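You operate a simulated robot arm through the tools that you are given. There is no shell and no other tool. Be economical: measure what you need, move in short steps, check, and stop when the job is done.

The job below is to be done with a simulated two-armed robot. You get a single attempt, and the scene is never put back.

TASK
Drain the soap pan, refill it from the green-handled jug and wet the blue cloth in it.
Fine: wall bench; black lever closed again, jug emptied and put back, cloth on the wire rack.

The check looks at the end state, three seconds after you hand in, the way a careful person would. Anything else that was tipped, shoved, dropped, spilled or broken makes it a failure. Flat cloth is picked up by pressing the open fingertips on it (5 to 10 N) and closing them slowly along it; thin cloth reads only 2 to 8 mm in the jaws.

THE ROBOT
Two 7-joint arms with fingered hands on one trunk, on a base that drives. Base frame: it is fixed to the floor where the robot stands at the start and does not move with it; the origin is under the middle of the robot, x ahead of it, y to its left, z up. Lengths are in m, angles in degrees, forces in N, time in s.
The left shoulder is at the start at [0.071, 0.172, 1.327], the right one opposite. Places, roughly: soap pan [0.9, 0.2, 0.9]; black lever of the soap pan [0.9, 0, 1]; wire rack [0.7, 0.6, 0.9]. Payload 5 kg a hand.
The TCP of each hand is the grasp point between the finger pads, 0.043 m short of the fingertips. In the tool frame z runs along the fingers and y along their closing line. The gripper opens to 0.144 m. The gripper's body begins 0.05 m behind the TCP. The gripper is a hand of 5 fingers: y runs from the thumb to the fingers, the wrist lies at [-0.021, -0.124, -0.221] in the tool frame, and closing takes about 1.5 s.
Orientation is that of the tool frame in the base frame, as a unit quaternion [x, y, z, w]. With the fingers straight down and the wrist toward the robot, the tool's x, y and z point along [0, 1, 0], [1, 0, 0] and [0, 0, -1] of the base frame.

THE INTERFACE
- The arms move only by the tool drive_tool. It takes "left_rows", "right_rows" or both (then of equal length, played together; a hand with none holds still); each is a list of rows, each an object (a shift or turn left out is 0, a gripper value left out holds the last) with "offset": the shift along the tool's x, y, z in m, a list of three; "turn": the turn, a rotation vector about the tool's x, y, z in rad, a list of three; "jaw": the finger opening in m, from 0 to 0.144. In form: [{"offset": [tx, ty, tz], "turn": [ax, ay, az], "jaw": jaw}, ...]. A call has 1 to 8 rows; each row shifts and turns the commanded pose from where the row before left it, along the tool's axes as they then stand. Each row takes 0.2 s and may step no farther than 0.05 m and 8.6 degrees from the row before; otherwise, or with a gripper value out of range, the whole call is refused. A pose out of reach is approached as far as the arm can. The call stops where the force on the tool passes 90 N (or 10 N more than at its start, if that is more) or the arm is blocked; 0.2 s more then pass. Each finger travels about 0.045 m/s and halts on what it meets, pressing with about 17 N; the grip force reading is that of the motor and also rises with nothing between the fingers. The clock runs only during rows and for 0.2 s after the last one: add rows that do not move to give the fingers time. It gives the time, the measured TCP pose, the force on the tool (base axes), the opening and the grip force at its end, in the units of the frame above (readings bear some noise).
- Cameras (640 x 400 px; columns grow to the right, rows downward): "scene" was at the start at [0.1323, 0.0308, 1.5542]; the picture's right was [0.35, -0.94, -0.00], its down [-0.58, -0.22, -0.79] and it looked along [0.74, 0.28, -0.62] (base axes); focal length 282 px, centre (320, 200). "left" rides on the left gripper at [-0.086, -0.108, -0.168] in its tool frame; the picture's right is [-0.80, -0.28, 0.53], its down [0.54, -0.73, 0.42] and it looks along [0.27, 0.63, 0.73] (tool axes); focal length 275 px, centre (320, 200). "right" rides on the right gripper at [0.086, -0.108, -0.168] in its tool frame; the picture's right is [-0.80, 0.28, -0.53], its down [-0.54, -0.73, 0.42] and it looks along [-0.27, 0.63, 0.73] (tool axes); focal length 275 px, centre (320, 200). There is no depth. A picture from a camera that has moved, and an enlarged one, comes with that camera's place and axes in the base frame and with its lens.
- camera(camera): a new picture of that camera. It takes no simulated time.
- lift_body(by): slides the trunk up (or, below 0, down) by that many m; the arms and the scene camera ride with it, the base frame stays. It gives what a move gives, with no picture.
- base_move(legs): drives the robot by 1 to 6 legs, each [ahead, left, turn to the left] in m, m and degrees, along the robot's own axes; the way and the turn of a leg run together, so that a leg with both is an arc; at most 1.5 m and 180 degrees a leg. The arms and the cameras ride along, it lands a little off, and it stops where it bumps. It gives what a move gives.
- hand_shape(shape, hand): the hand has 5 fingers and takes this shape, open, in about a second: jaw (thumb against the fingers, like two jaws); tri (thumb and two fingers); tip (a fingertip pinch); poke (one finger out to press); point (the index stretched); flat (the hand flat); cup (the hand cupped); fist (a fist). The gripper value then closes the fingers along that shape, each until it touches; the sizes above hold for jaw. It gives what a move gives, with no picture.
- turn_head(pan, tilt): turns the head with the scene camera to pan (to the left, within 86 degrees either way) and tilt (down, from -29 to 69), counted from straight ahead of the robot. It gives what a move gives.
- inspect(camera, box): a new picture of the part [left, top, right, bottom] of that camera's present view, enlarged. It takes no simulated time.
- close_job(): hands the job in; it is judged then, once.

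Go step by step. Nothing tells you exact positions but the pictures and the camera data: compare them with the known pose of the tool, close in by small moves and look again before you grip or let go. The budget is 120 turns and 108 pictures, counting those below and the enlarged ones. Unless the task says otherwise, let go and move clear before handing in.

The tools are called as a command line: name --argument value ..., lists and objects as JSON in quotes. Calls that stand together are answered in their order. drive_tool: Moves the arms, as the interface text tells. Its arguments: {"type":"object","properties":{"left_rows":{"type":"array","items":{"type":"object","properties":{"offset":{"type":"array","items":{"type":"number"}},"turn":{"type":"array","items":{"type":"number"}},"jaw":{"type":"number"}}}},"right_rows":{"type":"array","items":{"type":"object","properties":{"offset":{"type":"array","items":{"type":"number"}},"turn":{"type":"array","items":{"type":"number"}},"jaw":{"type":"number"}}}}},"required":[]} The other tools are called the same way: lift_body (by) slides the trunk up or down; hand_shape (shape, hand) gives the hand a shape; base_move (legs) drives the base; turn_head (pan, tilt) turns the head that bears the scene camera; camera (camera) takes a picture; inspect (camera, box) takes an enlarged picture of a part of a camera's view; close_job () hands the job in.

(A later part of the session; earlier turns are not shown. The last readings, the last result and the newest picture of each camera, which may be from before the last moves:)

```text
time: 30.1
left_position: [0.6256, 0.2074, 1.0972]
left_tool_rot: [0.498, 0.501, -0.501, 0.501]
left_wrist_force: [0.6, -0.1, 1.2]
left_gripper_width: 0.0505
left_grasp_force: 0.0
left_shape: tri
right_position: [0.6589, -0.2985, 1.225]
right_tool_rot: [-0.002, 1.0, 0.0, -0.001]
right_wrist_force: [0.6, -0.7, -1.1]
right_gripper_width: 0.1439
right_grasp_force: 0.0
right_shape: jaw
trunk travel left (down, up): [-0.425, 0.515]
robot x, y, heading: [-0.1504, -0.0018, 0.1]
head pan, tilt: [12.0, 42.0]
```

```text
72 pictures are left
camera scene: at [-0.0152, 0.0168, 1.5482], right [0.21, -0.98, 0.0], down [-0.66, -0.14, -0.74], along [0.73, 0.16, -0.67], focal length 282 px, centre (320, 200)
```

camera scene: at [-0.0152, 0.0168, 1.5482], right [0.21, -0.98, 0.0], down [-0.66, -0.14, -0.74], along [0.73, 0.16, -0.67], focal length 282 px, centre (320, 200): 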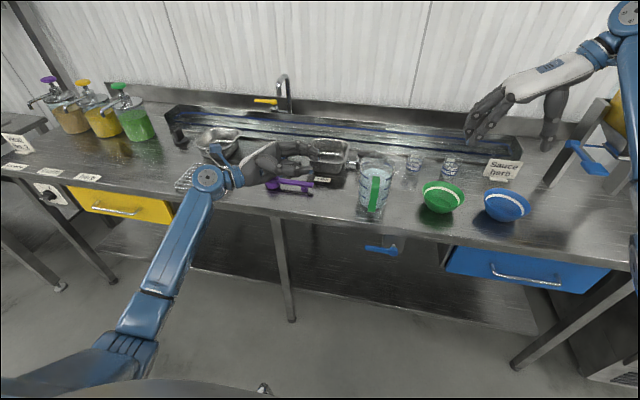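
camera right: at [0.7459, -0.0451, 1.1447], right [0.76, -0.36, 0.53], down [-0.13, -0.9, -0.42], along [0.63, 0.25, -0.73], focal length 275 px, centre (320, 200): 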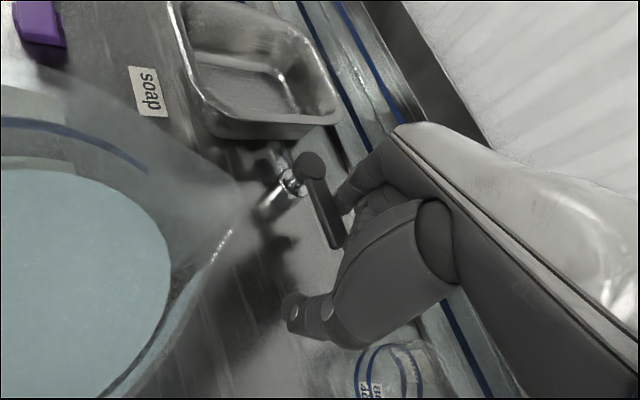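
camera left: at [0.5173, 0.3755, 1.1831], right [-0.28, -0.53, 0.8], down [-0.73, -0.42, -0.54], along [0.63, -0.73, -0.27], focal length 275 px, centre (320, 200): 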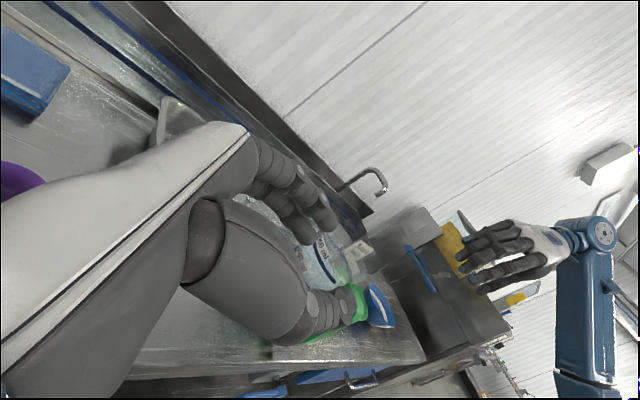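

inspect --camera "scene" --box '[230, 120, 410, 230]'

inspect --camera "left" --box '[200, 130, 420, 370]'

camera --camera "right"

```text
3.56 times, centred on (320, 175) of scene
camera zoom: at [-0.0152, 0.0168, 1.5482], right [0.21, -0.98, 0.0], down [-0.66, -0.14, -0.74], along [0.73, 0.16, -0.67], focal length 1004 px, centre (320, 289)
```

zoom: 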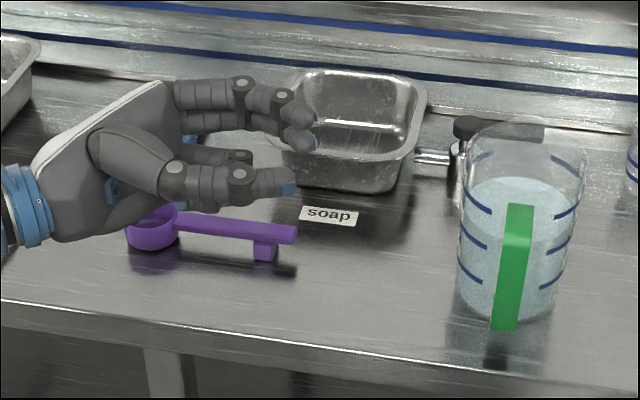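

```text
1.67 times, centred on (310, 250) of left
camera zoom: at [0.5173, 0.3755, 1.1831], right [-0.28, -0.53, 0.8], down [-0.73, -0.42, -0.54], along [0.63, -0.73, -0.27], focal length 459 px, centre (337, 117)
```

zoom: 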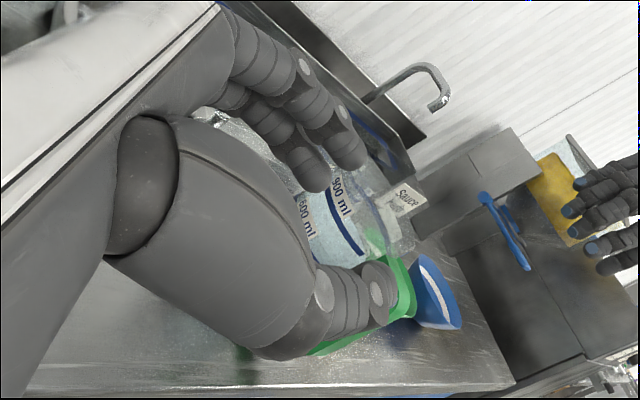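

```text
69 pictures are left
camera right: at [0.5733, -0.4089, 1.3942], right [0.8, 0.29, 0.53], down [0.54, -0.72, -0.42], along [0.26, 0.63, -0.73], focal length 275 px, centre (320, 200)
```

right: 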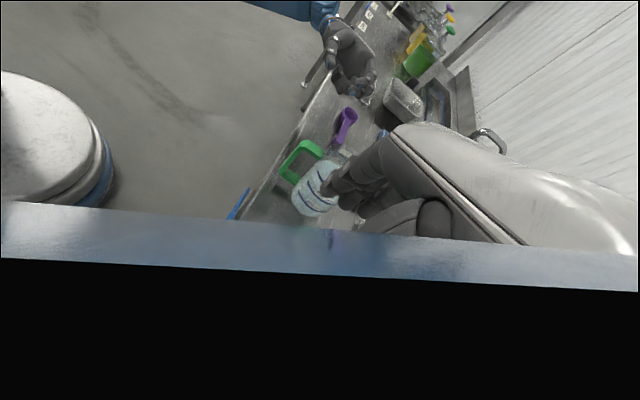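

Fingers are about +0.038 and the thumb about −0.04 in x from the TCP. The loop interior spans x 0.637–0.672 and z 0.95–1.038, so I'll aim the TCP at x 0.617, z 1.01. I'll descend and approach partway.

drive_tool --left_rows '[{"offset": [0.03, -0.004, 0]}, {"offset": [0.03, -0.004, 0]}, {"offset": [0.026, 0, 0.02]}, {"offset": [0, 0, 0.03]}, {"offset": [0, 0, 0.03]}, {"offset": [0, 0, 0.03]}]'

inspect --camera "scene" --box '[270, 130, 430, 230]'

inspect --camera "left" --box '[200, 130, 420, 370]'

inspect --camera "right" --box '[240, 60, 400, 230]'

```text
time: 31.5
left_position: [0.6167, 0.0988, 1.0127]
left_tool_rot: [0.499, 0.5, -0.499, 0.501]
left_wrist_force: [0.0, -0.4, -0.5]
left_gripper_width: 0.0501
left_grasp_force: 0.0
left_shape: tri
right_position: [0.6569, -0.2985, 1.2267]
right_tool_rot: [-0.001, 1.0, 0.0, -0.002]
right_wrist_force: [1.2, -0.5, 0.1]
right_gripper_width: 0.144
right_grasp_force: 0.1
right_shape: jaw
trunk travel left (down, up): [-0.425, 0.515]
robot x, y, heading: [-0.1487, 0.0008, 0.1]
head pan, tilt: [12.0, 42.0]
```

```text
4.00 times, centred on (350, 180) of scene
camera zoom: at [-0.0168, 0.0167, 1.5483], right [0.21, -0.98, 0.0], down [-0.65, -0.14, -0.74], along [0.73, 0.16, -0.67], focal length 1130 px, centre (200, 280)
```

zoom: 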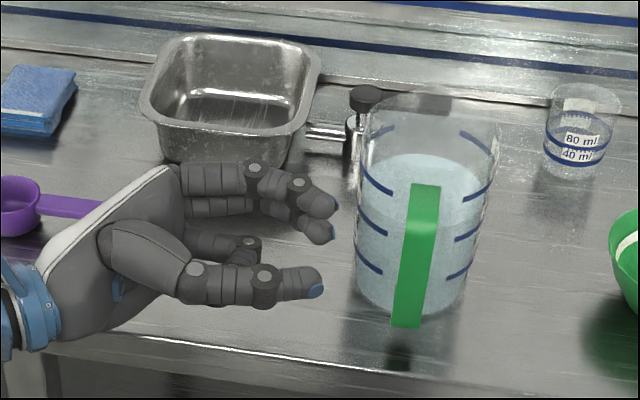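

```text
1.67 times, centred on (310, 250) of left
camera zoom: at [0.5086, 0.2659, 1.0985], right [-0.28, -0.53, 0.8], down [-0.73, -0.42, -0.54], along [0.63, -0.73, -0.27], focal length 459 px, centre (337, 117)
```

zoom: 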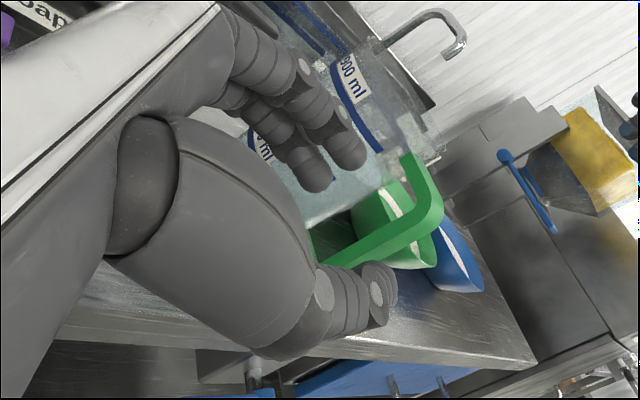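

```text
2.35 times, centred on (320, 145) of right
camera zoom: at [0.5718, -0.4092, 1.395], right [0.8, 0.29, 0.53], down [0.54, -0.72, -0.42], along [0.26, 0.63, -0.73], focal length 648 px, centre (320, 329)
```

zoom: 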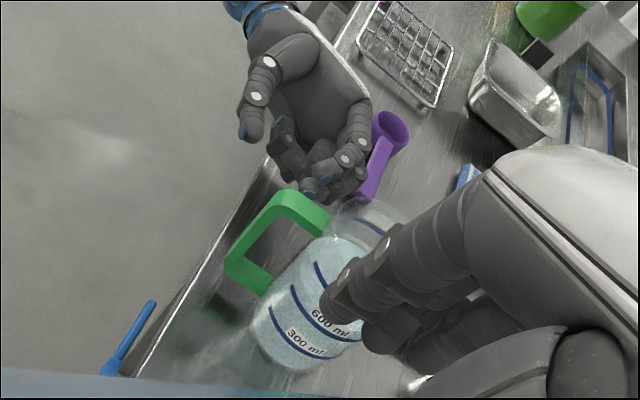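

Geometry agrees; I'll lower 7 mm for clearance under the top arm of the handle, advance until the fingers begin to enter the loop, then check.

drive_tool --left_rows '[{"offset": [0.007, -0.002, 0]}, {"offset": [0, 0, 0.02]}, {"offset": [0, 0, 0.02]}, {"offset": [0, 0, 0.02]}]'

inspect --camera "scene" --box '[290, 130, 430, 230]'

inspect --camera "right" --box '[260, 90, 380, 200]'

inspect --camera "left" --box '[270, 150, 420, 290]'

```text
time: 32.5
left_position: [0.6138, 0.0381, 1.0066]
left_tool_rot: [-0.499, -0.5, 0.501, -0.5]
left_wrist_force: [0.1, 0.1, -0.3]
left_gripper_width: 0.0506
left_grasp_force: 0.1
left_shape: tri
right_position: [0.6569, -0.2993, 1.2278]
right_tool_rot: [-0.001, 1.0, 0.0, 0.0]
right_wrist_force: [-0.5, -1.4, -1.0]
right_gripper_width: 0.144
right_grasp_force: 0.0
right_shape: jaw
trunk travel left (down, up): [-0.425, 0.515]
robot x, y, heading: [-0.1507, -0.0016, 0.1]
head pan, tilt: [12.0, 42.0]
```

```text
4.00 times, centred on (360, 180) of scene
camera zoom: at [-0.0168, 0.017, 1.5483], right [0.21, -0.98, 0.0], down [-0.65, -0.14, -0.74], along [0.73, 0.16, -0.67], focal length 1130 px, centre (160, 280)
```

zoom: 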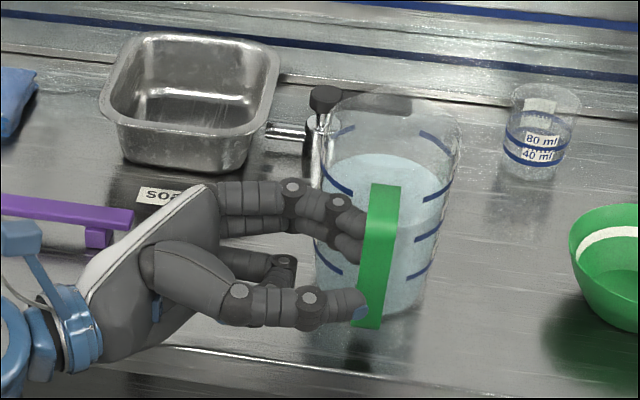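

```text
3.64 times, centred on (320, 145) of right
camera zoom: at [0.5718, -0.4089, 1.3951], right [0.8, 0.29, 0.53], down [0.54, -0.72, -0.42], along [0.26, 0.63, -0.73], focal length 1001 px, centre (320, 400)
```

zoom: 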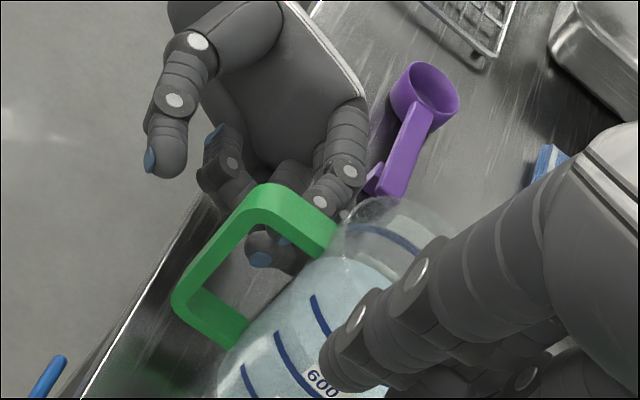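

```text
2.86 times, centred on (345, 220) of left
camera zoom: at [0.5064, 0.206, 1.0911], right [-0.28, -0.53, 0.8], down [-0.73, -0.42, -0.54], along [0.63, -0.73, -0.27], focal length 786 px, centre (249, 143)
```

zoom: 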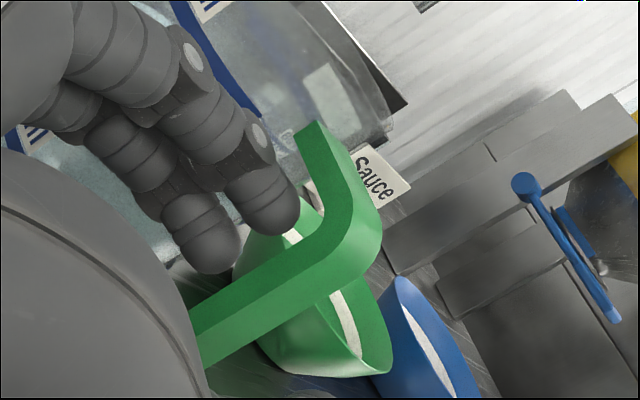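

The fingers are entering the loop cleanly. I'll advance 2.4 cm more and close slowly.

drive_tool --left_rows '[{"offset": [0, 0, 0.012]}, {"offset": [0, 0, 0.012]}, {}]'

inspect --camera "left" --box '[270, 150, 420, 290]'

inspect --camera "right" --box '[260, 90, 380, 200]'

```text
time: 33.3
left_position: [0.6134, 0.0158, 1.0034]
left_tool_rot: [-0.498, -0.5, 0.501, -0.5]
left_wrist_force: [-1.4, 0.6, 0.7]
left_gripper_width: 0.0498
left_grasp_force: 0.1
left_shape: tri
right_position: [0.657, -0.2977, 1.2271]
right_tool_rot: [-0.001, 1.0, 0.0, -0.001]
right_wrist_force: [-0.6, 0.5, 0.0]
right_gripper_width: 0.1441
right_grasp_force: 0.2
right_shape: jaw
trunk travel left (down, up): [-0.425, 0.515]
robot x, y, heading: [-0.149, -0.0026, 0.2]
head pan, tilt: [12.0, 42.0]
```

```text
2.86 times, centred on (345, 220) of left
camera zoom: at [0.506, 0.1832, 1.0905], right [-0.28, -0.53, 0.8], down [-0.73, -0.42, -0.54], along [0.63, -0.73, -0.27], focal length 786 px, centre (249, 143)
```

zoom: 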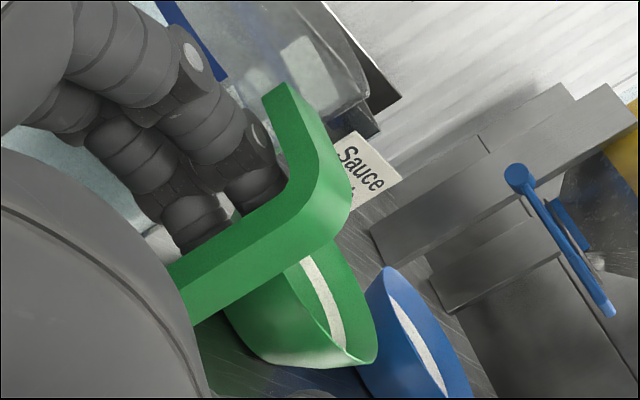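

```text
3.64 times, centred on (320, 145) of right
camera zoom: at [0.5714, -0.408, 1.3956], right [0.8, 0.29, 0.53], down [0.54, -0.72, -0.42], along [0.27, 0.63, -0.73], focal length 1001 px, centre (320, 400)
```

zoom: 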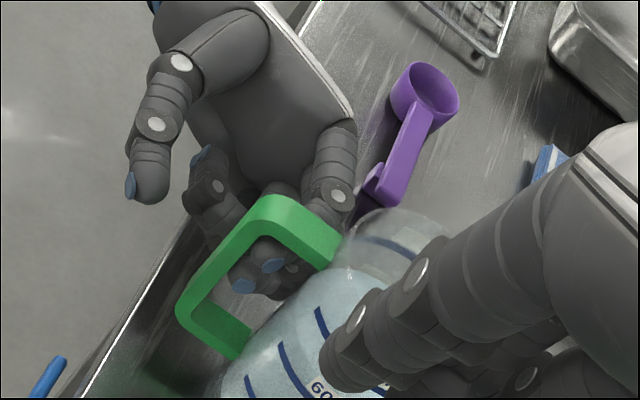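

drive_tool --left_rows '[{"jaw": 0.035}, {}, {"jaw": 0.02}, {}, {"jaw": 0.0}, {}, {}, {}]'

inspect --camera "right" --box '[260, 90, 380, 200]'

inspect --camera "scene" --box '[290, 130, 430, 230]'

```text
time: 35.1
left_position: [0.6146, 0.0152, 1.0052]
left_tool_rot: [-0.499, -0.5, 0.501, -0.5]
left_wrist_force: [2.4, -0.3, 0.1]
left_gripper_width: 0.0063
left_grasp_force: 16.4
left_shape: tri
right_position: [0.6573, -0.2983, 1.2271]
right_tool_rot: [0.0, 1.0, 0.0, 0.0]
right_wrist_force: [-0.2, 0.3, -0.5]
right_gripper_width: 0.144
right_grasp_force: 0.1
right_shape: jaw
trunk travel left (down, up): [-0.425, 0.515]
robot x, y, heading: [-0.1513, -0.0028, -0.1]
head pan, tilt: [12.0, 42.0]
```

```text
3.64 times, centred on (320, 145) of right
camera zoom: at [0.5717, -0.4085, 1.3953], right [0.8, 0.29, 0.53], down [0.54, -0.72, -0.42], along [0.27, 0.63, -0.73], focal length 1001 px, centre (320, 400)
```

zoom: 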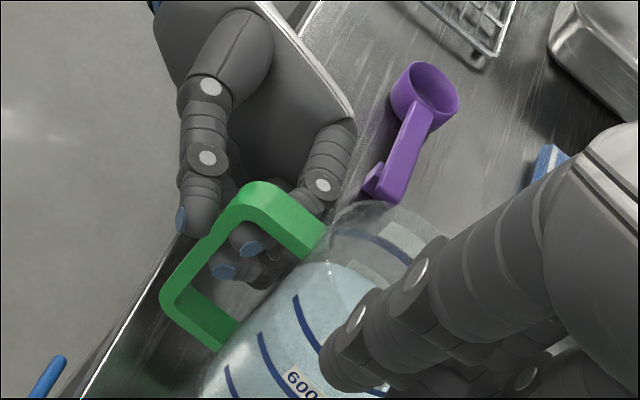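

```text
4.00 times, centred on (360, 180) of scene
camera zoom: at [-0.0168, 0.0177, 1.5483], right [0.21, -0.98, 0.0], down [-0.65, -0.14, -0.74], along [0.73, 0.15, -0.67], focal length 1130 px, centre (160, 280)
```

zoom: 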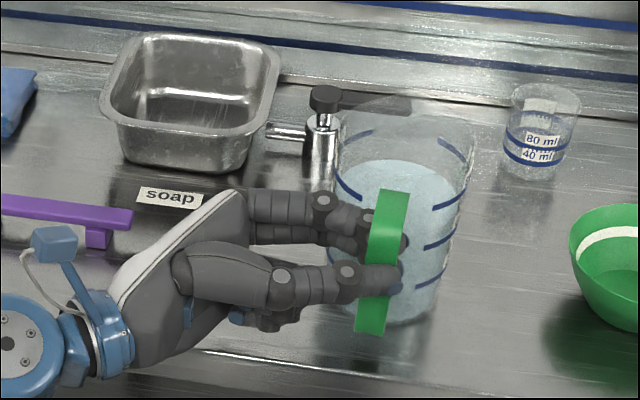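

The grip reads 16 N on the bar (width 6 mm), though closing drew the jug about 1 cm, which I'll correct when putting it back. I'll lift 3 cm and check.

drive_tool --left_rows '[{"offset": [-0.01, 0, 0]}, {"offset": [-0.01, 0, 0]}, {"offset": [-0.01, 0, 0]}, {}]'

inspect --camera "scene" --box '[290, 130, 430, 230]'

inspect --camera "right" --box '[240, 60, 400, 230]'

```text
time: 36.1
left_position: [0.6141, 0.016, 1.0354]
left_tool_rot: [-0.499, -0.499, 0.501, -0.5]
left_wrist_force: [0.3, 0.2, -4.7]
left_gripper_width: 0.006
left_grasp_force: 17.4
left_shape: tri
right_position: [0.6581, -0.2984, 1.228]
right_tool_rot: [-0.001, 1.0, 0.001, 0.0]
right_wrist_force: [0.0, -0.3, 0.5]
right_gripper_width: 0.1439
right_grasp_force: 0.1
right_shape: jaw
trunk travel left (down, up): [-0.425, 0.515]
robot x, y, heading: [-0.1509, -0.0003, -0.0]
head pan, tilt: [12.0, 42.0]
```

```text
4.00 times, centred on (360, 180) of scene
camera zoom: at [-0.0162, 0.0177, 1.5483], right [0.21, -0.98, 0.0], down [-0.66, -0.14, -0.74], along [0.73, 0.15, -0.67], focal length 1130 px, centre (160, 280)
```

zoom: 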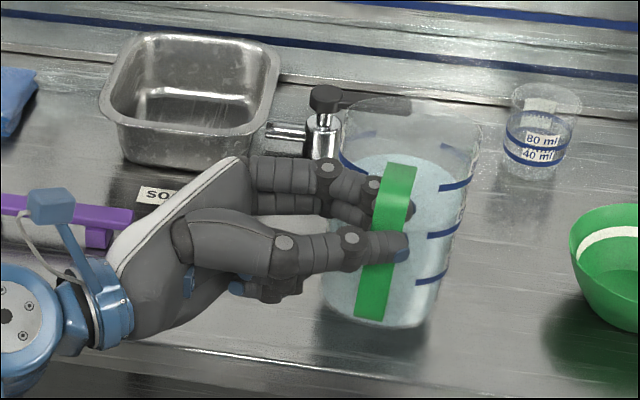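

```text
2.35 times, centred on (320, 145) of right
camera zoom: at [0.5722, -0.4084, 1.395], right [0.8, 0.29, 0.53], down [0.54, -0.72, -0.42], along [0.26, 0.63, -0.73], focal length 648 px, centre (320, 329)
```

zoom: 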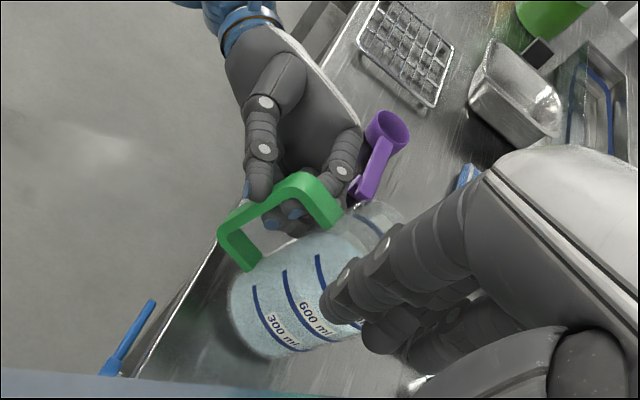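

The jug is off the bench, roughly level, with a few newtons of load. I'll lift 12 cm more and check that it's stable.

drive_tool --left_rows '[{"offset": [-0.02, 0, 0]}, {"offset": [-0.025, 0, 0]}, {"offset": [-0.025, 0, 0]}, {"offset": [-0.025, 0, 0]}, {"offset": [-0.025, 0, 0]}, {}]'

inspect --camera "scene" --box '[270, 90, 450, 230]'

camera --camera "right"

```text
time: 37.5
left_position: [0.6159, 0.0146, 1.1558]
left_tool_rot: [-0.499, -0.499, 0.501, -0.5]
left_wrist_force: [0.2, -0.5, -8.4]
left_gripper_width: 0.006
left_grasp_force: 16.8
left_shape: tri
right_position: [0.659, -0.2984, 1.2268]
right_tool_rot: [-0.001, 1.0, 0.001, -0.001]
right_wrist_force: [0.0, -0.1, 0.3]
right_gripper_width: 0.1441
right_grasp_force: 0.0
right_shape: jaw
trunk travel left (down, up): [-0.425, 0.515]
robot x, y, heading: [-0.1481, 0.0016, -0.3]
head pan, tilt: [12.0, 42.0]
```

```text
2.86 times, centred on (360, 160) of scene
camera zoom: at [-0.0155, 0.0178, 1.5482], right [0.21, -0.98, 0.0], down [-0.66, -0.14, -0.74], along [0.73, 0.15, -0.67], focal length 807 px, centre (206, 314)
```

zoom: 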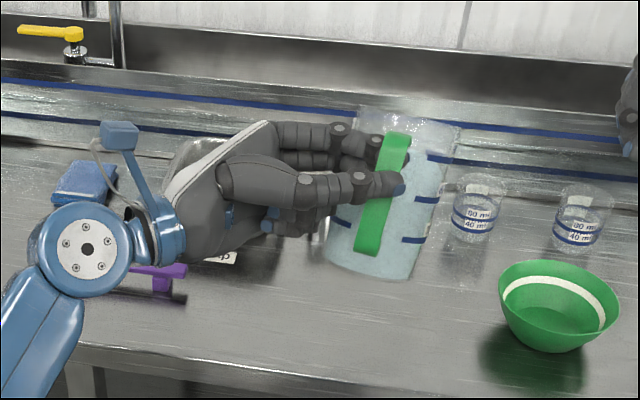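

```text
55 pictures are left
camera right: at [0.5729, -0.4084, 1.3946], right [0.8, 0.29, 0.53], down [0.54, -0.72, -0.42], along [0.26, 0.63, -0.73], focal length 275 px, centre (320, 200)
```

right: 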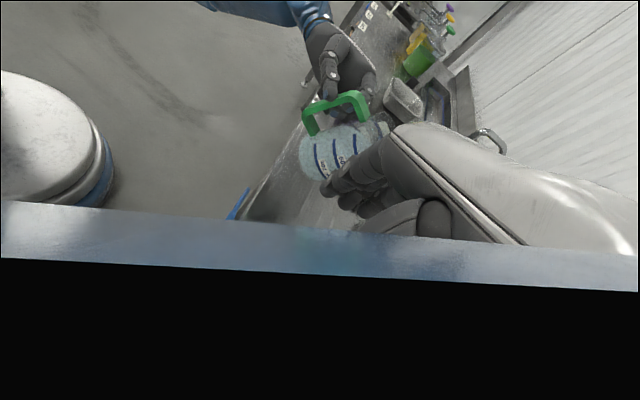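

inspect --camera "right" --box '[270, 60, 420, 200]'

inspect --camera "left" --box '[200, 0, 420, 290]'

```text
2.86 times, centred on (345, 130) of right
camera zoom: at [0.5729, -0.4084, 1.3946], right [0.8, 0.29, 0.53], down [0.54, -0.72, -0.42], along [0.26, 0.63, -0.73], focal length 786 px, centre (249, 400)
```

zoom: 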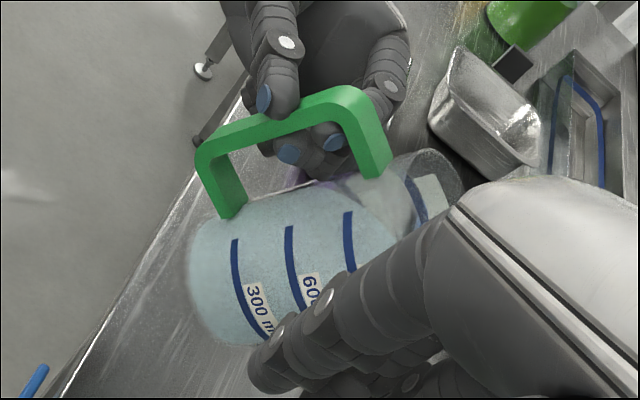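

```text
1.38 times, centred on (310, 145) of left
camera zoom: at [0.5077, 0.1825, 1.2397], right [-0.28, -0.53, 0.8], down [-0.73, -0.42, -0.54], along [0.63, -0.73, -0.27], focal length 380 px, centre (334, 276)
```

zoom: 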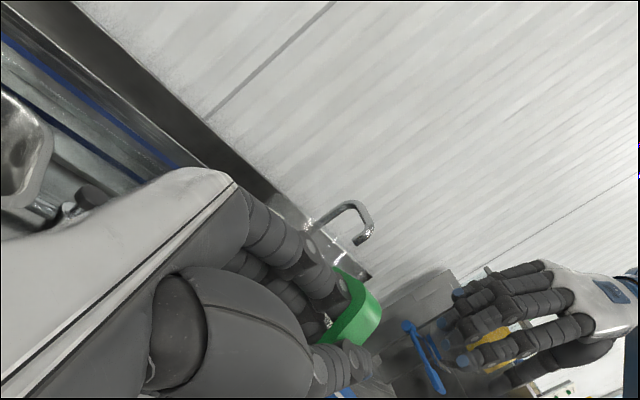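

The jug has sagged about 20° nose-down in the grip, with no spill seen. I'll pitch the hand back to level it and check whether it holds.

drive_tool --left_rows '[{"turn": [0, 0, 0.1]}, {"turn": [0, 0, 0.1]}, {"turn": [0, 0, 0.1]}, {}, {}]'

inspect --camera "right" --box '[270, 60, 420, 200]'

```text
time: 38.7
left_position: [0.6157, 0.0159, 1.1542]
left_tool_rot: [0.568, 0.421, -0.42, 0.569]
left_wrist_force: [0.2, -0.1, -8.0]
left_gripper_width: 0.0059
left_grasp_force: 17.2
left_shape: tri
right_position: [0.6577, -0.2981, 1.2266]
right_tool_rot: [-0.001, 1.0, 0.0, -0.002]
right_wrist_force: [-0.9, 0.2, 0.4]
right_gripper_width: 0.144
right_grasp_force: 0.1
right_shape: jaw
trunk travel left (down, up): [-0.425, 0.515]
robot x, y, heading: [-0.1512, -0.0013, 0.1]
head pan, tilt: [12.0, 42.0]
```

```text
2.86 times, centred on (345, 130) of right
camera zoom: at [0.5726, -0.4084, 1.3948], right [0.8, 0.29, 0.53], down [0.54, -0.72, -0.42], along [0.26, 0.63, -0.73], focal length 786 px, centre (249, 400)
```

zoom: 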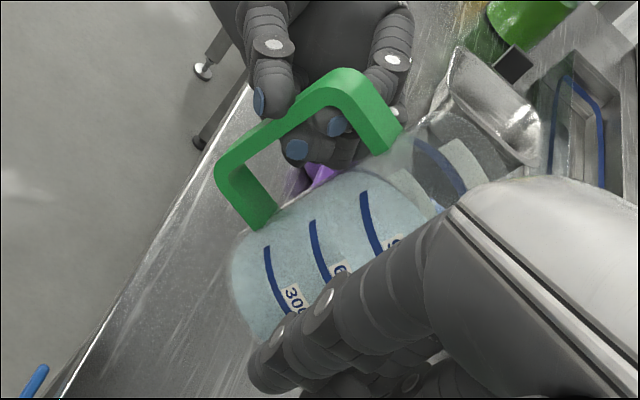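

The jug now holds at about 13° nose-down. I'll shift the right arm outward and drive the base forward 0.10 m and left 0.19 m to bring the jug in front of the pan.

drive_tool --right_rows '[{"offset": [0, -0.045, 0]}, {"offset": [0, -0.045, 0]}]'

base_move --legs '[[0.0, 0.19, 0], [0.1, 0, 0]]'

turn_head --pan -5 --tilt 38

camera --camera "scene"

camera --camera "right"

```text
time: 39.3
left_position: [0.6142, 0.0138, 1.1552]
left_tool_rot: [0.569, 0.42, -0.421, 0.568]
left_wrist_force: [-0.1, 0.3, -8.8]
left_gripper_width: 0.0061
left_grasp_force: 16.8
left_shape: tri
right_position: [0.6582, -0.3886, 1.2249]
right_tool_rot: [-0.001, 1.0, 0.0, -0.001]
right_wrist_force: [0.9, -0.4, 0.7]
right_gripper_width: 0.1443
right_grasp_force: 0.0
right_shape: jaw
trunk travel left (down, up): [-0.425, 0.515]
robot x, y, heading: [-0.1519, 0.0003, 0.0]
head pan, tilt: [12.0, 42.0]
```

```text
time: 41.6
left_position: [0.7154, 0.2076, 1.154]
left_tool_rot: [0.568, 0.42, -0.419, 0.571]
left_wrist_force: [0.6, 0.9, -8.4]
left_gripper_width: 0.0058
left_grasp_force: 16.6
left_shape: tri
right_position: [0.7581, -0.1942, 1.2265]
right_tool_rot: [-0.002, 1.0, 0.0, -0.001]
right_wrist_force: [0.5, 1.0, 0.6]
right_gripper_width: 0.1439
right_grasp_force: 0.0
right_shape: jaw
trunk travel left (down, up): [-0.425, 0.515]
robot x, y, heading: [-0.0513, 0.1939, 0.2]
head pan, tilt: [12.0, 42.0]
```

```text
time: 42.4
left_position: [0.7156, 0.2069, 1.1535]
left_tool_rot: [0.567, 0.421, -0.42, 0.57]
left_wrist_force: [1.4, 0.1, -8.2]
left_gripper_width: 0.0059
left_grasp_force: 17.5
left_shape: tri
right_position: [0.7603, -0.1954, 1.225]
right_tool_rot: [-0.001, 1.0, -0.001, -0.001]
right_wrist_force: [0.8, -0.4, 0.9]
right_gripper_width: 0.1438
right_grasp_force: 0.0
right_shape: jaw
trunk travel left (down, up): [-0.425, 0.515]
robot x, y, heading: [-0.0519, 0.1901, 0.1]
head pan, tilt: [-5.0, 38.0]
```

```text
51 pictures are left
camera scene: at [0.0887, 0.1845, 1.554], right [-0.08, -1.0, 0.0], down [-0.61, 0.05, -0.79], along [0.78, -0.07, -0.62], focal length 282 px, centre (320, 200)
```

scene: 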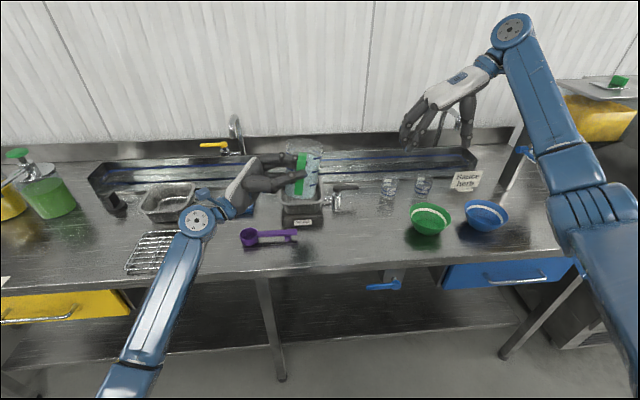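

```text
50 pictures are left
camera right: at [0.6744, -0.3053, 1.3929], right [0.8, 0.29, 0.53], down [0.54, -0.72, -0.42], along [0.26, 0.63, -0.73], focal length 275 px, centre (320, 200)
```

right: 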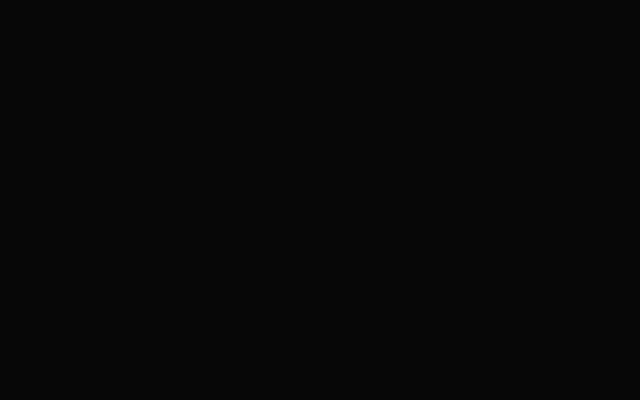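

drive_tool --right_rows '[{"turn": [0, 0, 0.131]}, {"turn": [0, 0, 0.131]}, {"turn": [0, 0, 0.131]}, {"turn": [0, 0, 0.131]}, {"turn": [0, 0, 0.131]}, {"turn": [0, 0, 0.131]}]'

camera --camera "right"

inspect --camera "scene" --box '[210, 120, 390, 250]'

```text
time: 43.8
left_position: [0.7141, 0.2073, 1.1538]
left_tool_rot: [0.568, 0.42, -0.42, 0.57]
left_wrist_force: [-0.5, 0.6, -8.2]
left_gripper_width: 0.006
left_grasp_force: 16.8
left_shape: tri
right_position: [0.7578, -0.1947, 1.2262]
right_tool_rot: [0.382, 0.924, -0.001, 0.001]
right_wrist_force: [-0.5, -0.6, -0.1]
right_gripper_width: 0.1438
right_grasp_force: 0.0
right_shape: jaw
trunk travel left (down, up): [-0.425, 0.515]
robot x, y, heading: [-0.052, 0.19, 0.2]
head pan, tilt: [-5.0, 38.0]
```

```text
49 pictures are left
camera right: at [0.6209, -0.2123, 1.3943], right [0.76, -0.36, 0.53], down [-0.13, -0.9, -0.42], along [0.63, 0.25, -0.73], focal length 275 px, centre (320, 200)
```

right: 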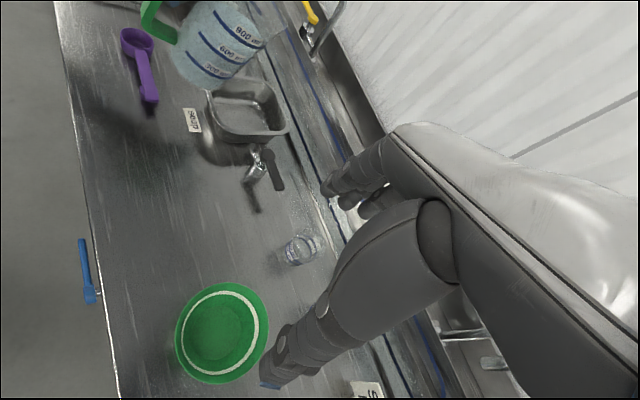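

```text
3.08 times, centred on (300, 185) of scene
camera zoom: at [0.0872, 0.1845, 1.5542], right [-0.09, -1.0, 0.0], down [-0.61, 0.05, -0.79], along [0.78, -0.07, -0.62], focal length 869 px, centre (382, 246)
```

zoom: 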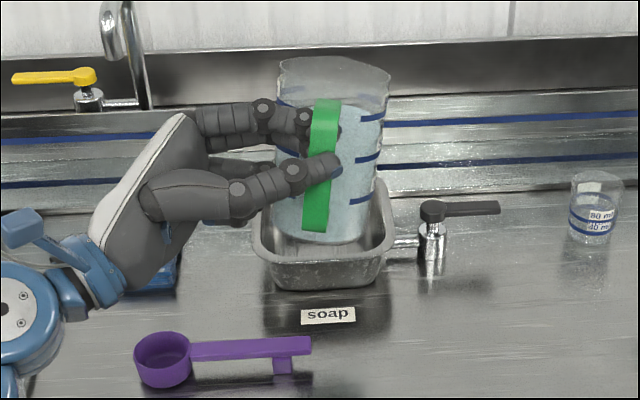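

The jug is lined up with the pan, leaning a little sideways. I'll shift 1.5 cm left and tilt forward in stages, starting with about 27°.

drive_tool --left_rows '[{"offset": [0, 0.002, -0.015]}, {"offset": [0, 0.002, 0], "turn": [0, 0, -0.118]}, {"offset": [0, 0.002, 0], "turn": [0, 0, -0.118]}, {"offset": [0, 0.002, 0], "turn": [0, 0, -0.118]}, {"offset": [0, 0.002, 0], "turn": [0, 0, -0.118]}]'

inspect --camera "right" --box '[100, 0, 340, 200]'

inspect --camera "scene" --box '[210, 120, 390, 250]'

```text
time: 45.0
left_position: [0.7247, 0.2214, 1.1557]
left_tool_rot: [-0.454, -0.541, 0.543, -0.454]
left_wrist_force: [1.0, 0.7, -8.7]
left_gripper_width: 0.0061
left_grasp_force: 17.0
left_shape: tri
right_position: [0.7584, -0.1954, 1.2258]
right_tool_rot: [0.382, 0.924, 0.0, -0.001]
right_wrist_force: [-0.3, 0.3, -0.3]
right_gripper_width: 0.1438
right_grasp_force: 0.0
right_shape: jaw
trunk travel left (down, up): [-0.425, 0.515]
robot x, y, heading: [-0.0514, 0.19, -0.0]
head pan, tilt: [-5.0, 38.0]
```

```text
2.00 times, centred on (220, 100) of right
camera zoom: at [0.6215, -0.2128, 1.3937], right [0.77, -0.36, 0.53], down [-0.13, -0.9, -0.42], along [0.63, 0.26, -0.73], focal length 551 px, centre (520, 400)
```

zoom: 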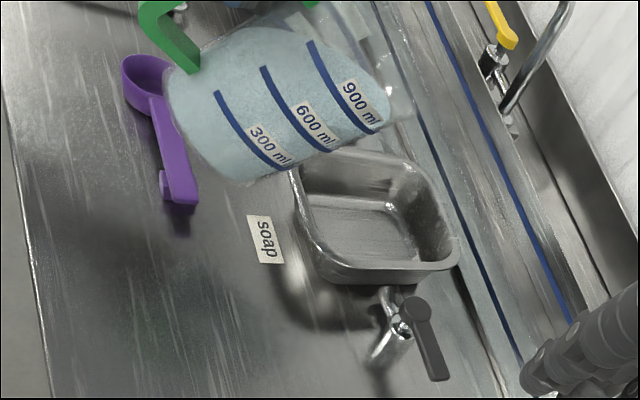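

```text
3.08 times, centred on (300, 185) of scene
camera zoom: at [0.0877, 0.1843, 1.5541], right [-0.09, -1.0, 0.0], down [-0.61, 0.05, -0.79], along [0.78, -0.07, -0.62], focal length 869 px, centre (382, 246)
```

zoom: 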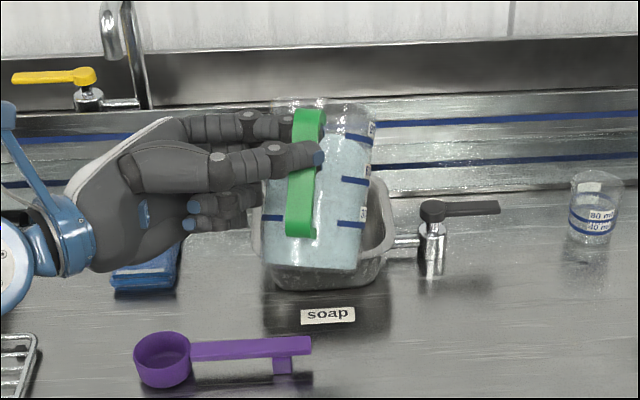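

Liquid is near the lip, and the lip is above the pan. I'll tilt on slowly while following with the hand.

drive_tool --left_rows '[{"offset": [-0.002, 0.01, 0], "turn": [0, 0, -0.09]}, {"offset": [-0.003, 0.01, 0], "turn": [0, 0, -0.09]}, {}, {}, {}, {}, {}]'

inspect --camera "right" --box '[100, 0, 340, 200]'

```text
time: 46.6
left_position: [0.7447, 0.2217, 1.1575]
left_tool_rot: [-0.403, -0.58, 0.581, -0.405]
left_wrist_force: [-0.3, 0.0, -7.4]
left_gripper_width: 0.0061
left_grasp_force: 17.3
left_shape: tri
right_position: [0.7578, -0.1951, 1.2254]
right_tool_rot: [0.382, 0.924, -0.001, -0.001]
right_wrist_force: [-0.6, -0.5, -0.2]
right_gripper_width: 0.1439
right_grasp_force: 0.1
right_shape: jaw
trunk travel left (down, up): [-0.425, 0.515]
robot x, y, heading: [-0.0529, 0.1913, -0.2]
head pan, tilt: [-5.0, 38.0]
```

```text
2.00 times, centred on (220, 100) of right
camera zoom: at [0.6215, -0.2126, 1.3937], right [0.77, -0.36, 0.53], down [-0.13, -0.9, -0.42], along [0.63, 0.26, -0.73], focal length 551 px, centre (520, 400)
```

zoom: 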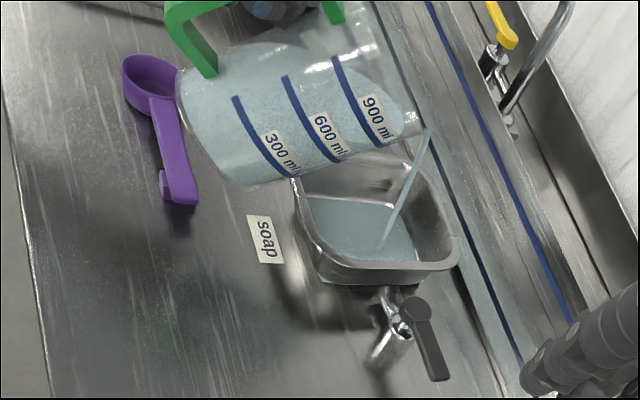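

The stream lands mid-pan. I'll continue tilting slowly.

drive_tool --left_rows '[{"offset": [-0.003, 0.007, 0], "turn": [0, 0, -0.09]}, {"offset": [-0.003, 0.007, 0], "turn": [0, 0, -0.09]}, {}, {}, {"offset": [-0.005, 0.0085, 0], "turn": [0, 0, -0.09]}, {"offset": [-0.006, 0.0085, 0], "turn": [0, 0, -0.09]}, {}, {}]'

inspect --camera "right" --box '[100, 0, 340, 200]'

```text
time: 48.4
left_position: [0.7803, 0.2214, 1.1559]
left_tool_rot: [-0.292, -0.643, 0.644, -0.295]
left_wrist_force: [-0.4, -0.5, -6.0]
left_gripper_width: 0.0067
left_grasp_force: 17.1
left_shape: tri
right_position: [0.7596, -0.1946, 1.2253]
right_tool_rot: [0.381, 0.924, -0.001, -0.001]
right_wrist_force: [0.5, 0.5, 0.1]
right_gripper_width: 0.1439
right_grasp_force: 0.1
right_shape: jaw
trunk travel left (down, up): [-0.425, 0.515]
robot x, y, heading: [-0.051, 0.1917, 0.1]
head pan, tilt: [-5.0, 38.0]
```

```text
2.00 times, centred on (220, 100) of right
camera zoom: at [0.6214, -0.2126, 1.3938], right [0.77, -0.36, 0.53], down [-0.13, -0.9, -0.42], along [0.63, 0.26, -0.73], focal length 551 px, centre (520, 400)
```

zoom: 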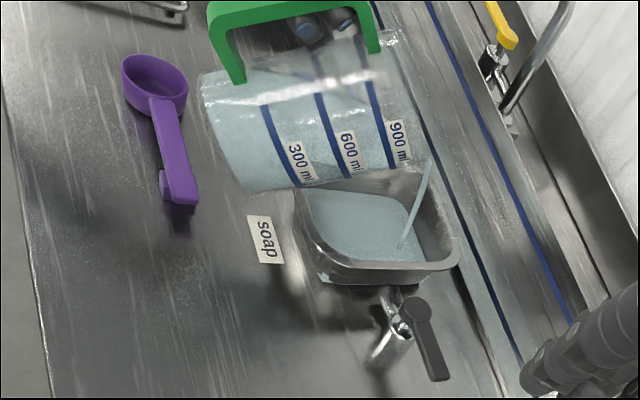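

drive_tool --left_rows '[{"offset": [-0.006, 0.006, 0], "turn": [0, 0, -0.09]}, {}, {}, {"offset": [-0.0065, 0.006, 0], "turn": [0, 0, -0.09]}, {}, {}, {"offset": [-0.007, 0.005, 0], "turn": [0, 0, -0.09]}, {}]'

inspect --camera "right" --box '[100, 0, 340, 200]'

```text
time: 50.2
left_position: [0.8058, 0.2217, 1.1579]
left_tool_rot: [-0.203, -0.676, 0.678, -0.205]
left_wrist_force: [0.3, 0.4, -4.2]
left_gripper_width: 0.0067
left_grasp_force: 17.2
left_shape: tri
right_position: [0.7574, -0.195, 1.2257]
right_tool_rot: [0.381, 0.925, -0.001, 0.0]
right_wrist_force: [-0.3, -0.7, -0.1]
right_gripper_width: 0.1441
right_grasp_force: 0.1
right_shape: jaw
trunk travel left (down, up): [-0.425, 0.515]
robot x, y, heading: [-0.0512, 0.1912, -0.1]
head pan, tilt: [-5.0, 38.0]
```

```text
2.00 times, centred on (220, 100) of right
camera zoom: at [0.6207, -0.2122, 1.3943], right [0.77, -0.36, 0.53], down [-0.13, -0.9, -0.42], along [0.63, 0.26, -0.73], focal length 551 px, centre (520, 400)
```

zoom: 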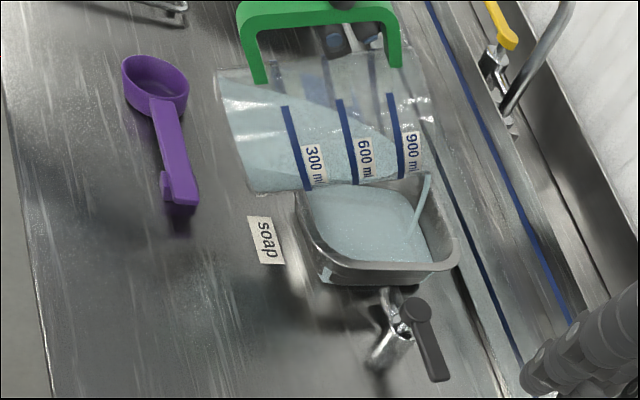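

drive_tool --left_rows '[{"offset": [-0.007, 0.004, 0], "turn": [0, 0, -0.09]}, {}, {}, {"offset": [-0.009, 0.004, 0], "turn": [0, 0, -0.09]}, {}, {}, {"offset": [-0.009, 0.003, 0], "turn": [0, 0, -0.09]}, {}]'

inspect --camera "right" --box '[100, 0, 340, 200]'

inspect --camera "scene" --box '[210, 120, 390, 250]'

```text
time: 52.0
left_position: [0.8326, 0.2232, 1.1608]
left_tool_rot: [-0.111, -0.698, 0.699, -0.112]
left_wrist_force: [-0.9, 0.0, -1.8]
left_gripper_width: 0.0066
left_grasp_force: 16.8
left_shape: tri
right_position: [0.7571, -0.1938, 1.2267]
right_tool_rot: [0.381, 0.924, -0.002, -0.001]
right_wrist_force: [0.0, 0.5, 0.8]
right_gripper_width: 0.1441
right_grasp_force: 0.0
right_shape: jaw
trunk travel left (down, up): [-0.425, 0.515]
robot x, y, heading: [-0.0507, 0.1932, 0.0]
head pan, tilt: [-5.0, 38.0]
```

```text
2.00 times, centred on (220, 100) of right
camera zoom: at [0.6204, -0.2121, 1.3945], right [0.77, -0.36, 0.53], down [-0.13, -0.9, -0.42], along [0.63, 0.26, -0.73], focal length 551 px, centre (520, 400)
```

zoom: 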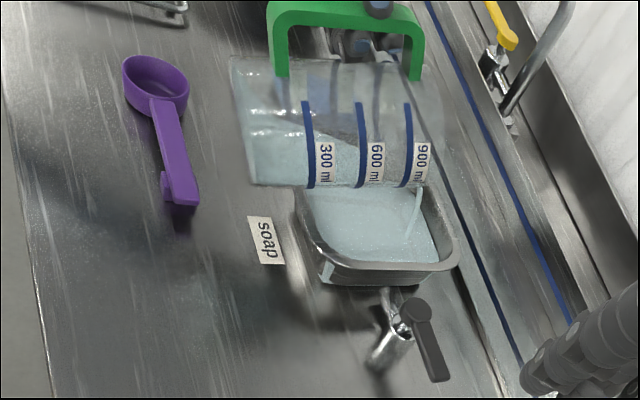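

```text
3.08 times, centred on (300, 185) of scene
camera zoom: at [0.0865, 0.185, 1.5543], right [-0.09, -1.0, 0.0], down [-0.61, 0.05, -0.79], along [0.79, -0.07, -0.62], focal length 869 px, centre (382, 246)
```

zoom: 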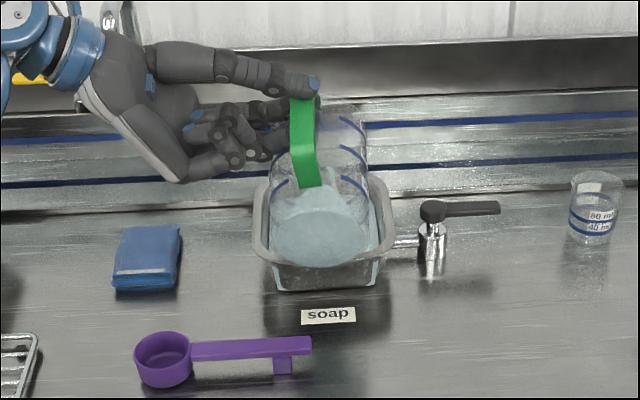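

drive_tool --left_rows '[{"offset": [-0.011, 0.0, 0], "turn": [0, 0, -0.1]}, {}, {}, {"offset": [-0.011, -0.002, 0], "turn": [0, 0, -0.1]}, {}, {"offset": [-0.011, -0.002, 0], "turn": [0, 0, -0.1]}, {}, {}]'

inspect --camera "right" --box '[100, 0, 340, 200]'

```text
time: 53.8
left_position: [0.8637, 0.2221, 1.1713]
left_tool_rot: [-0.007, -0.706, 0.708, -0.006]
left_wrist_force: [-0.2, -0.7, -0.4]
left_gripper_width: 0.0067
left_grasp_force: 16.8
left_shape: tri
right_position: [0.7582, -0.1952, 1.2264]
right_tool_rot: [0.381, 0.925, 0.0, 0.0]
right_wrist_force: [-0.8, 0.7, -0.6]
right_gripper_width: 0.144
right_grasp_force: 0.1
right_shape: jaw
trunk travel left (down, up): [-0.425, 0.515]
robot x, y, heading: [-0.0511, 0.1926, 0.0]
head pan, tilt: [-5.0, 38.0]
```

```text
2.00 times, centred on (220, 100) of right
camera zoom: at [0.6204, -0.2122, 1.3945], right [0.77, -0.36, 0.53], down [-0.13, -0.9, -0.42], along [0.63, 0.26, -0.73], focal length 551 px, centre (520, 400)
```

zoom: 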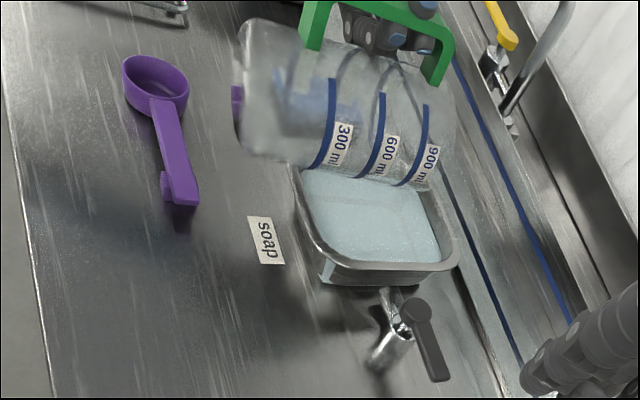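

The jug is empty. After a short wait I'll raise it, draw it back and turn it upright.

drive_tool --left_rows '[{}, {}, {}, {"offset": [0, -0.04, 0]}, {"offset": [0.03, 0, 0], "turn": [0, 0, 0.131]}, {"offset": [0.03, 0, 0], "turn": [0, 0, 0.131]}, {"offset": [0.03, 0, 0], "turn": [0, 0, 0.131]}, {"offset": [0.0, -0.03, 0], "turn": [0, 0, 0.131]}]'

drive_tool --left_rows '[{"turn": [0, 0, 0.131]}, {"turn": [0, 0, 0.131]}, {"turn": [0, 0, 0.131]}, {"turn": [0, 0, 0.131]}, {"turn": [0, 0, 0.131]}, {"turn": [0, 0, 0.131]}, {"turn": [0, 0, 0.131]}, {"turn": [0, 0, 0.131]}]'

inspect --camera "scene" --box '[180, 60, 400, 220]'

camera --camera "right"

```text
time: 55.6
left_position: [0.7618, 0.2244, 1.2274]
left_tool_rot: [-0.189, -0.681, 0.682, -0.191]
left_wrist_force: [-0.6, -0.4, -1.6]
left_gripper_width: 0.0069
left_grasp_force: 16.6
left_shape: tri
right_position: [0.7554, -0.1945, 1.2266]
right_tool_rot: [0.382, 0.924, 0.0, 0.001]
right_wrist_force: [-0.5, -0.3, -0.1]
right_gripper_width: 0.1439
right_grasp_force: 0.0
right_shape: jaw
trunk travel left (down, up): [-0.425, 0.515]
robot x, y, heading: [-0.0535, 0.1916, 0.2]
head pan, tilt: [-5.0, 38.0]
```

```text
time: 57.4
left_position: [0.7628, 0.2226, 1.2261]
left_tool_rot: [0.504, 0.494, -0.495, 0.506]
left_wrist_force: [0.4, 0.1, -2.1]
left_gripper_width: 0.0062
left_grasp_force: 16.8
left_shape: tri
right_position: [0.7572, -0.1954, 1.2255]
right_tool_rot: [0.381, 0.925, -0.001, 0.0]
right_wrist_force: [-0.1, -0.5, -0.1]
right_gripper_width: 0.1439
right_grasp_force: 0.0
right_shape: jaw
trunk travel left (down, up): [-0.425, 0.515]
robot x, y, heading: [-0.0499, 0.1942, 0.2]
head pan, tilt: [-5.0, 38.0]
```

```text
2.50 times, centred on (290, 140) of scene
camera zoom: at [0.087, 0.1846, 1.5542], right [-0.09, -1.0, 0.0], down [-0.61, 0.05, -0.79], along [0.78, -0.07, -0.62], focal length 706 px, centre (395, 350)
```

zoom: 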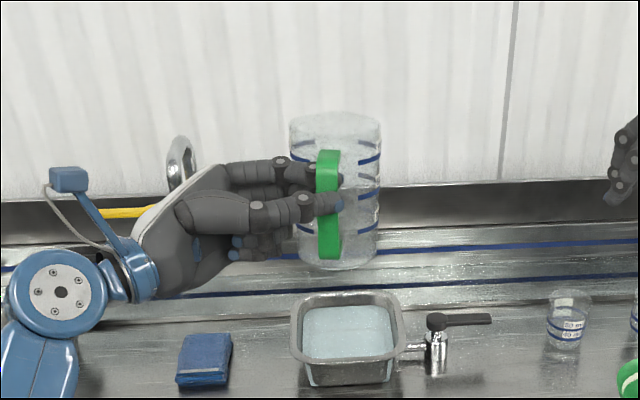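

```text
38 pictures are left
camera right: at [0.6209, -0.2125, 1.3941], right [0.77, -0.36, 0.53], down [-0.13, -0.9, -0.42], along [0.63, 0.26, -0.73], focal length 275 px, centre (320, 200)
```

right: 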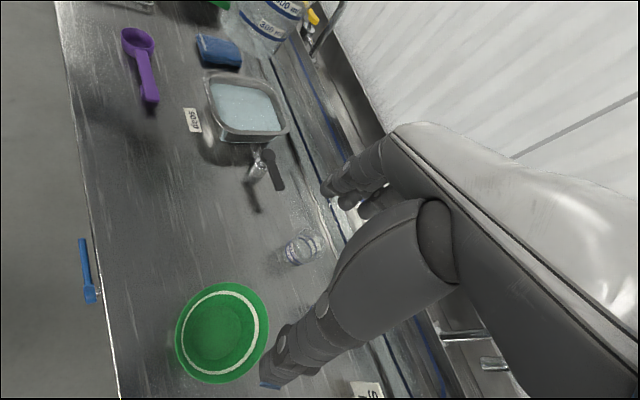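

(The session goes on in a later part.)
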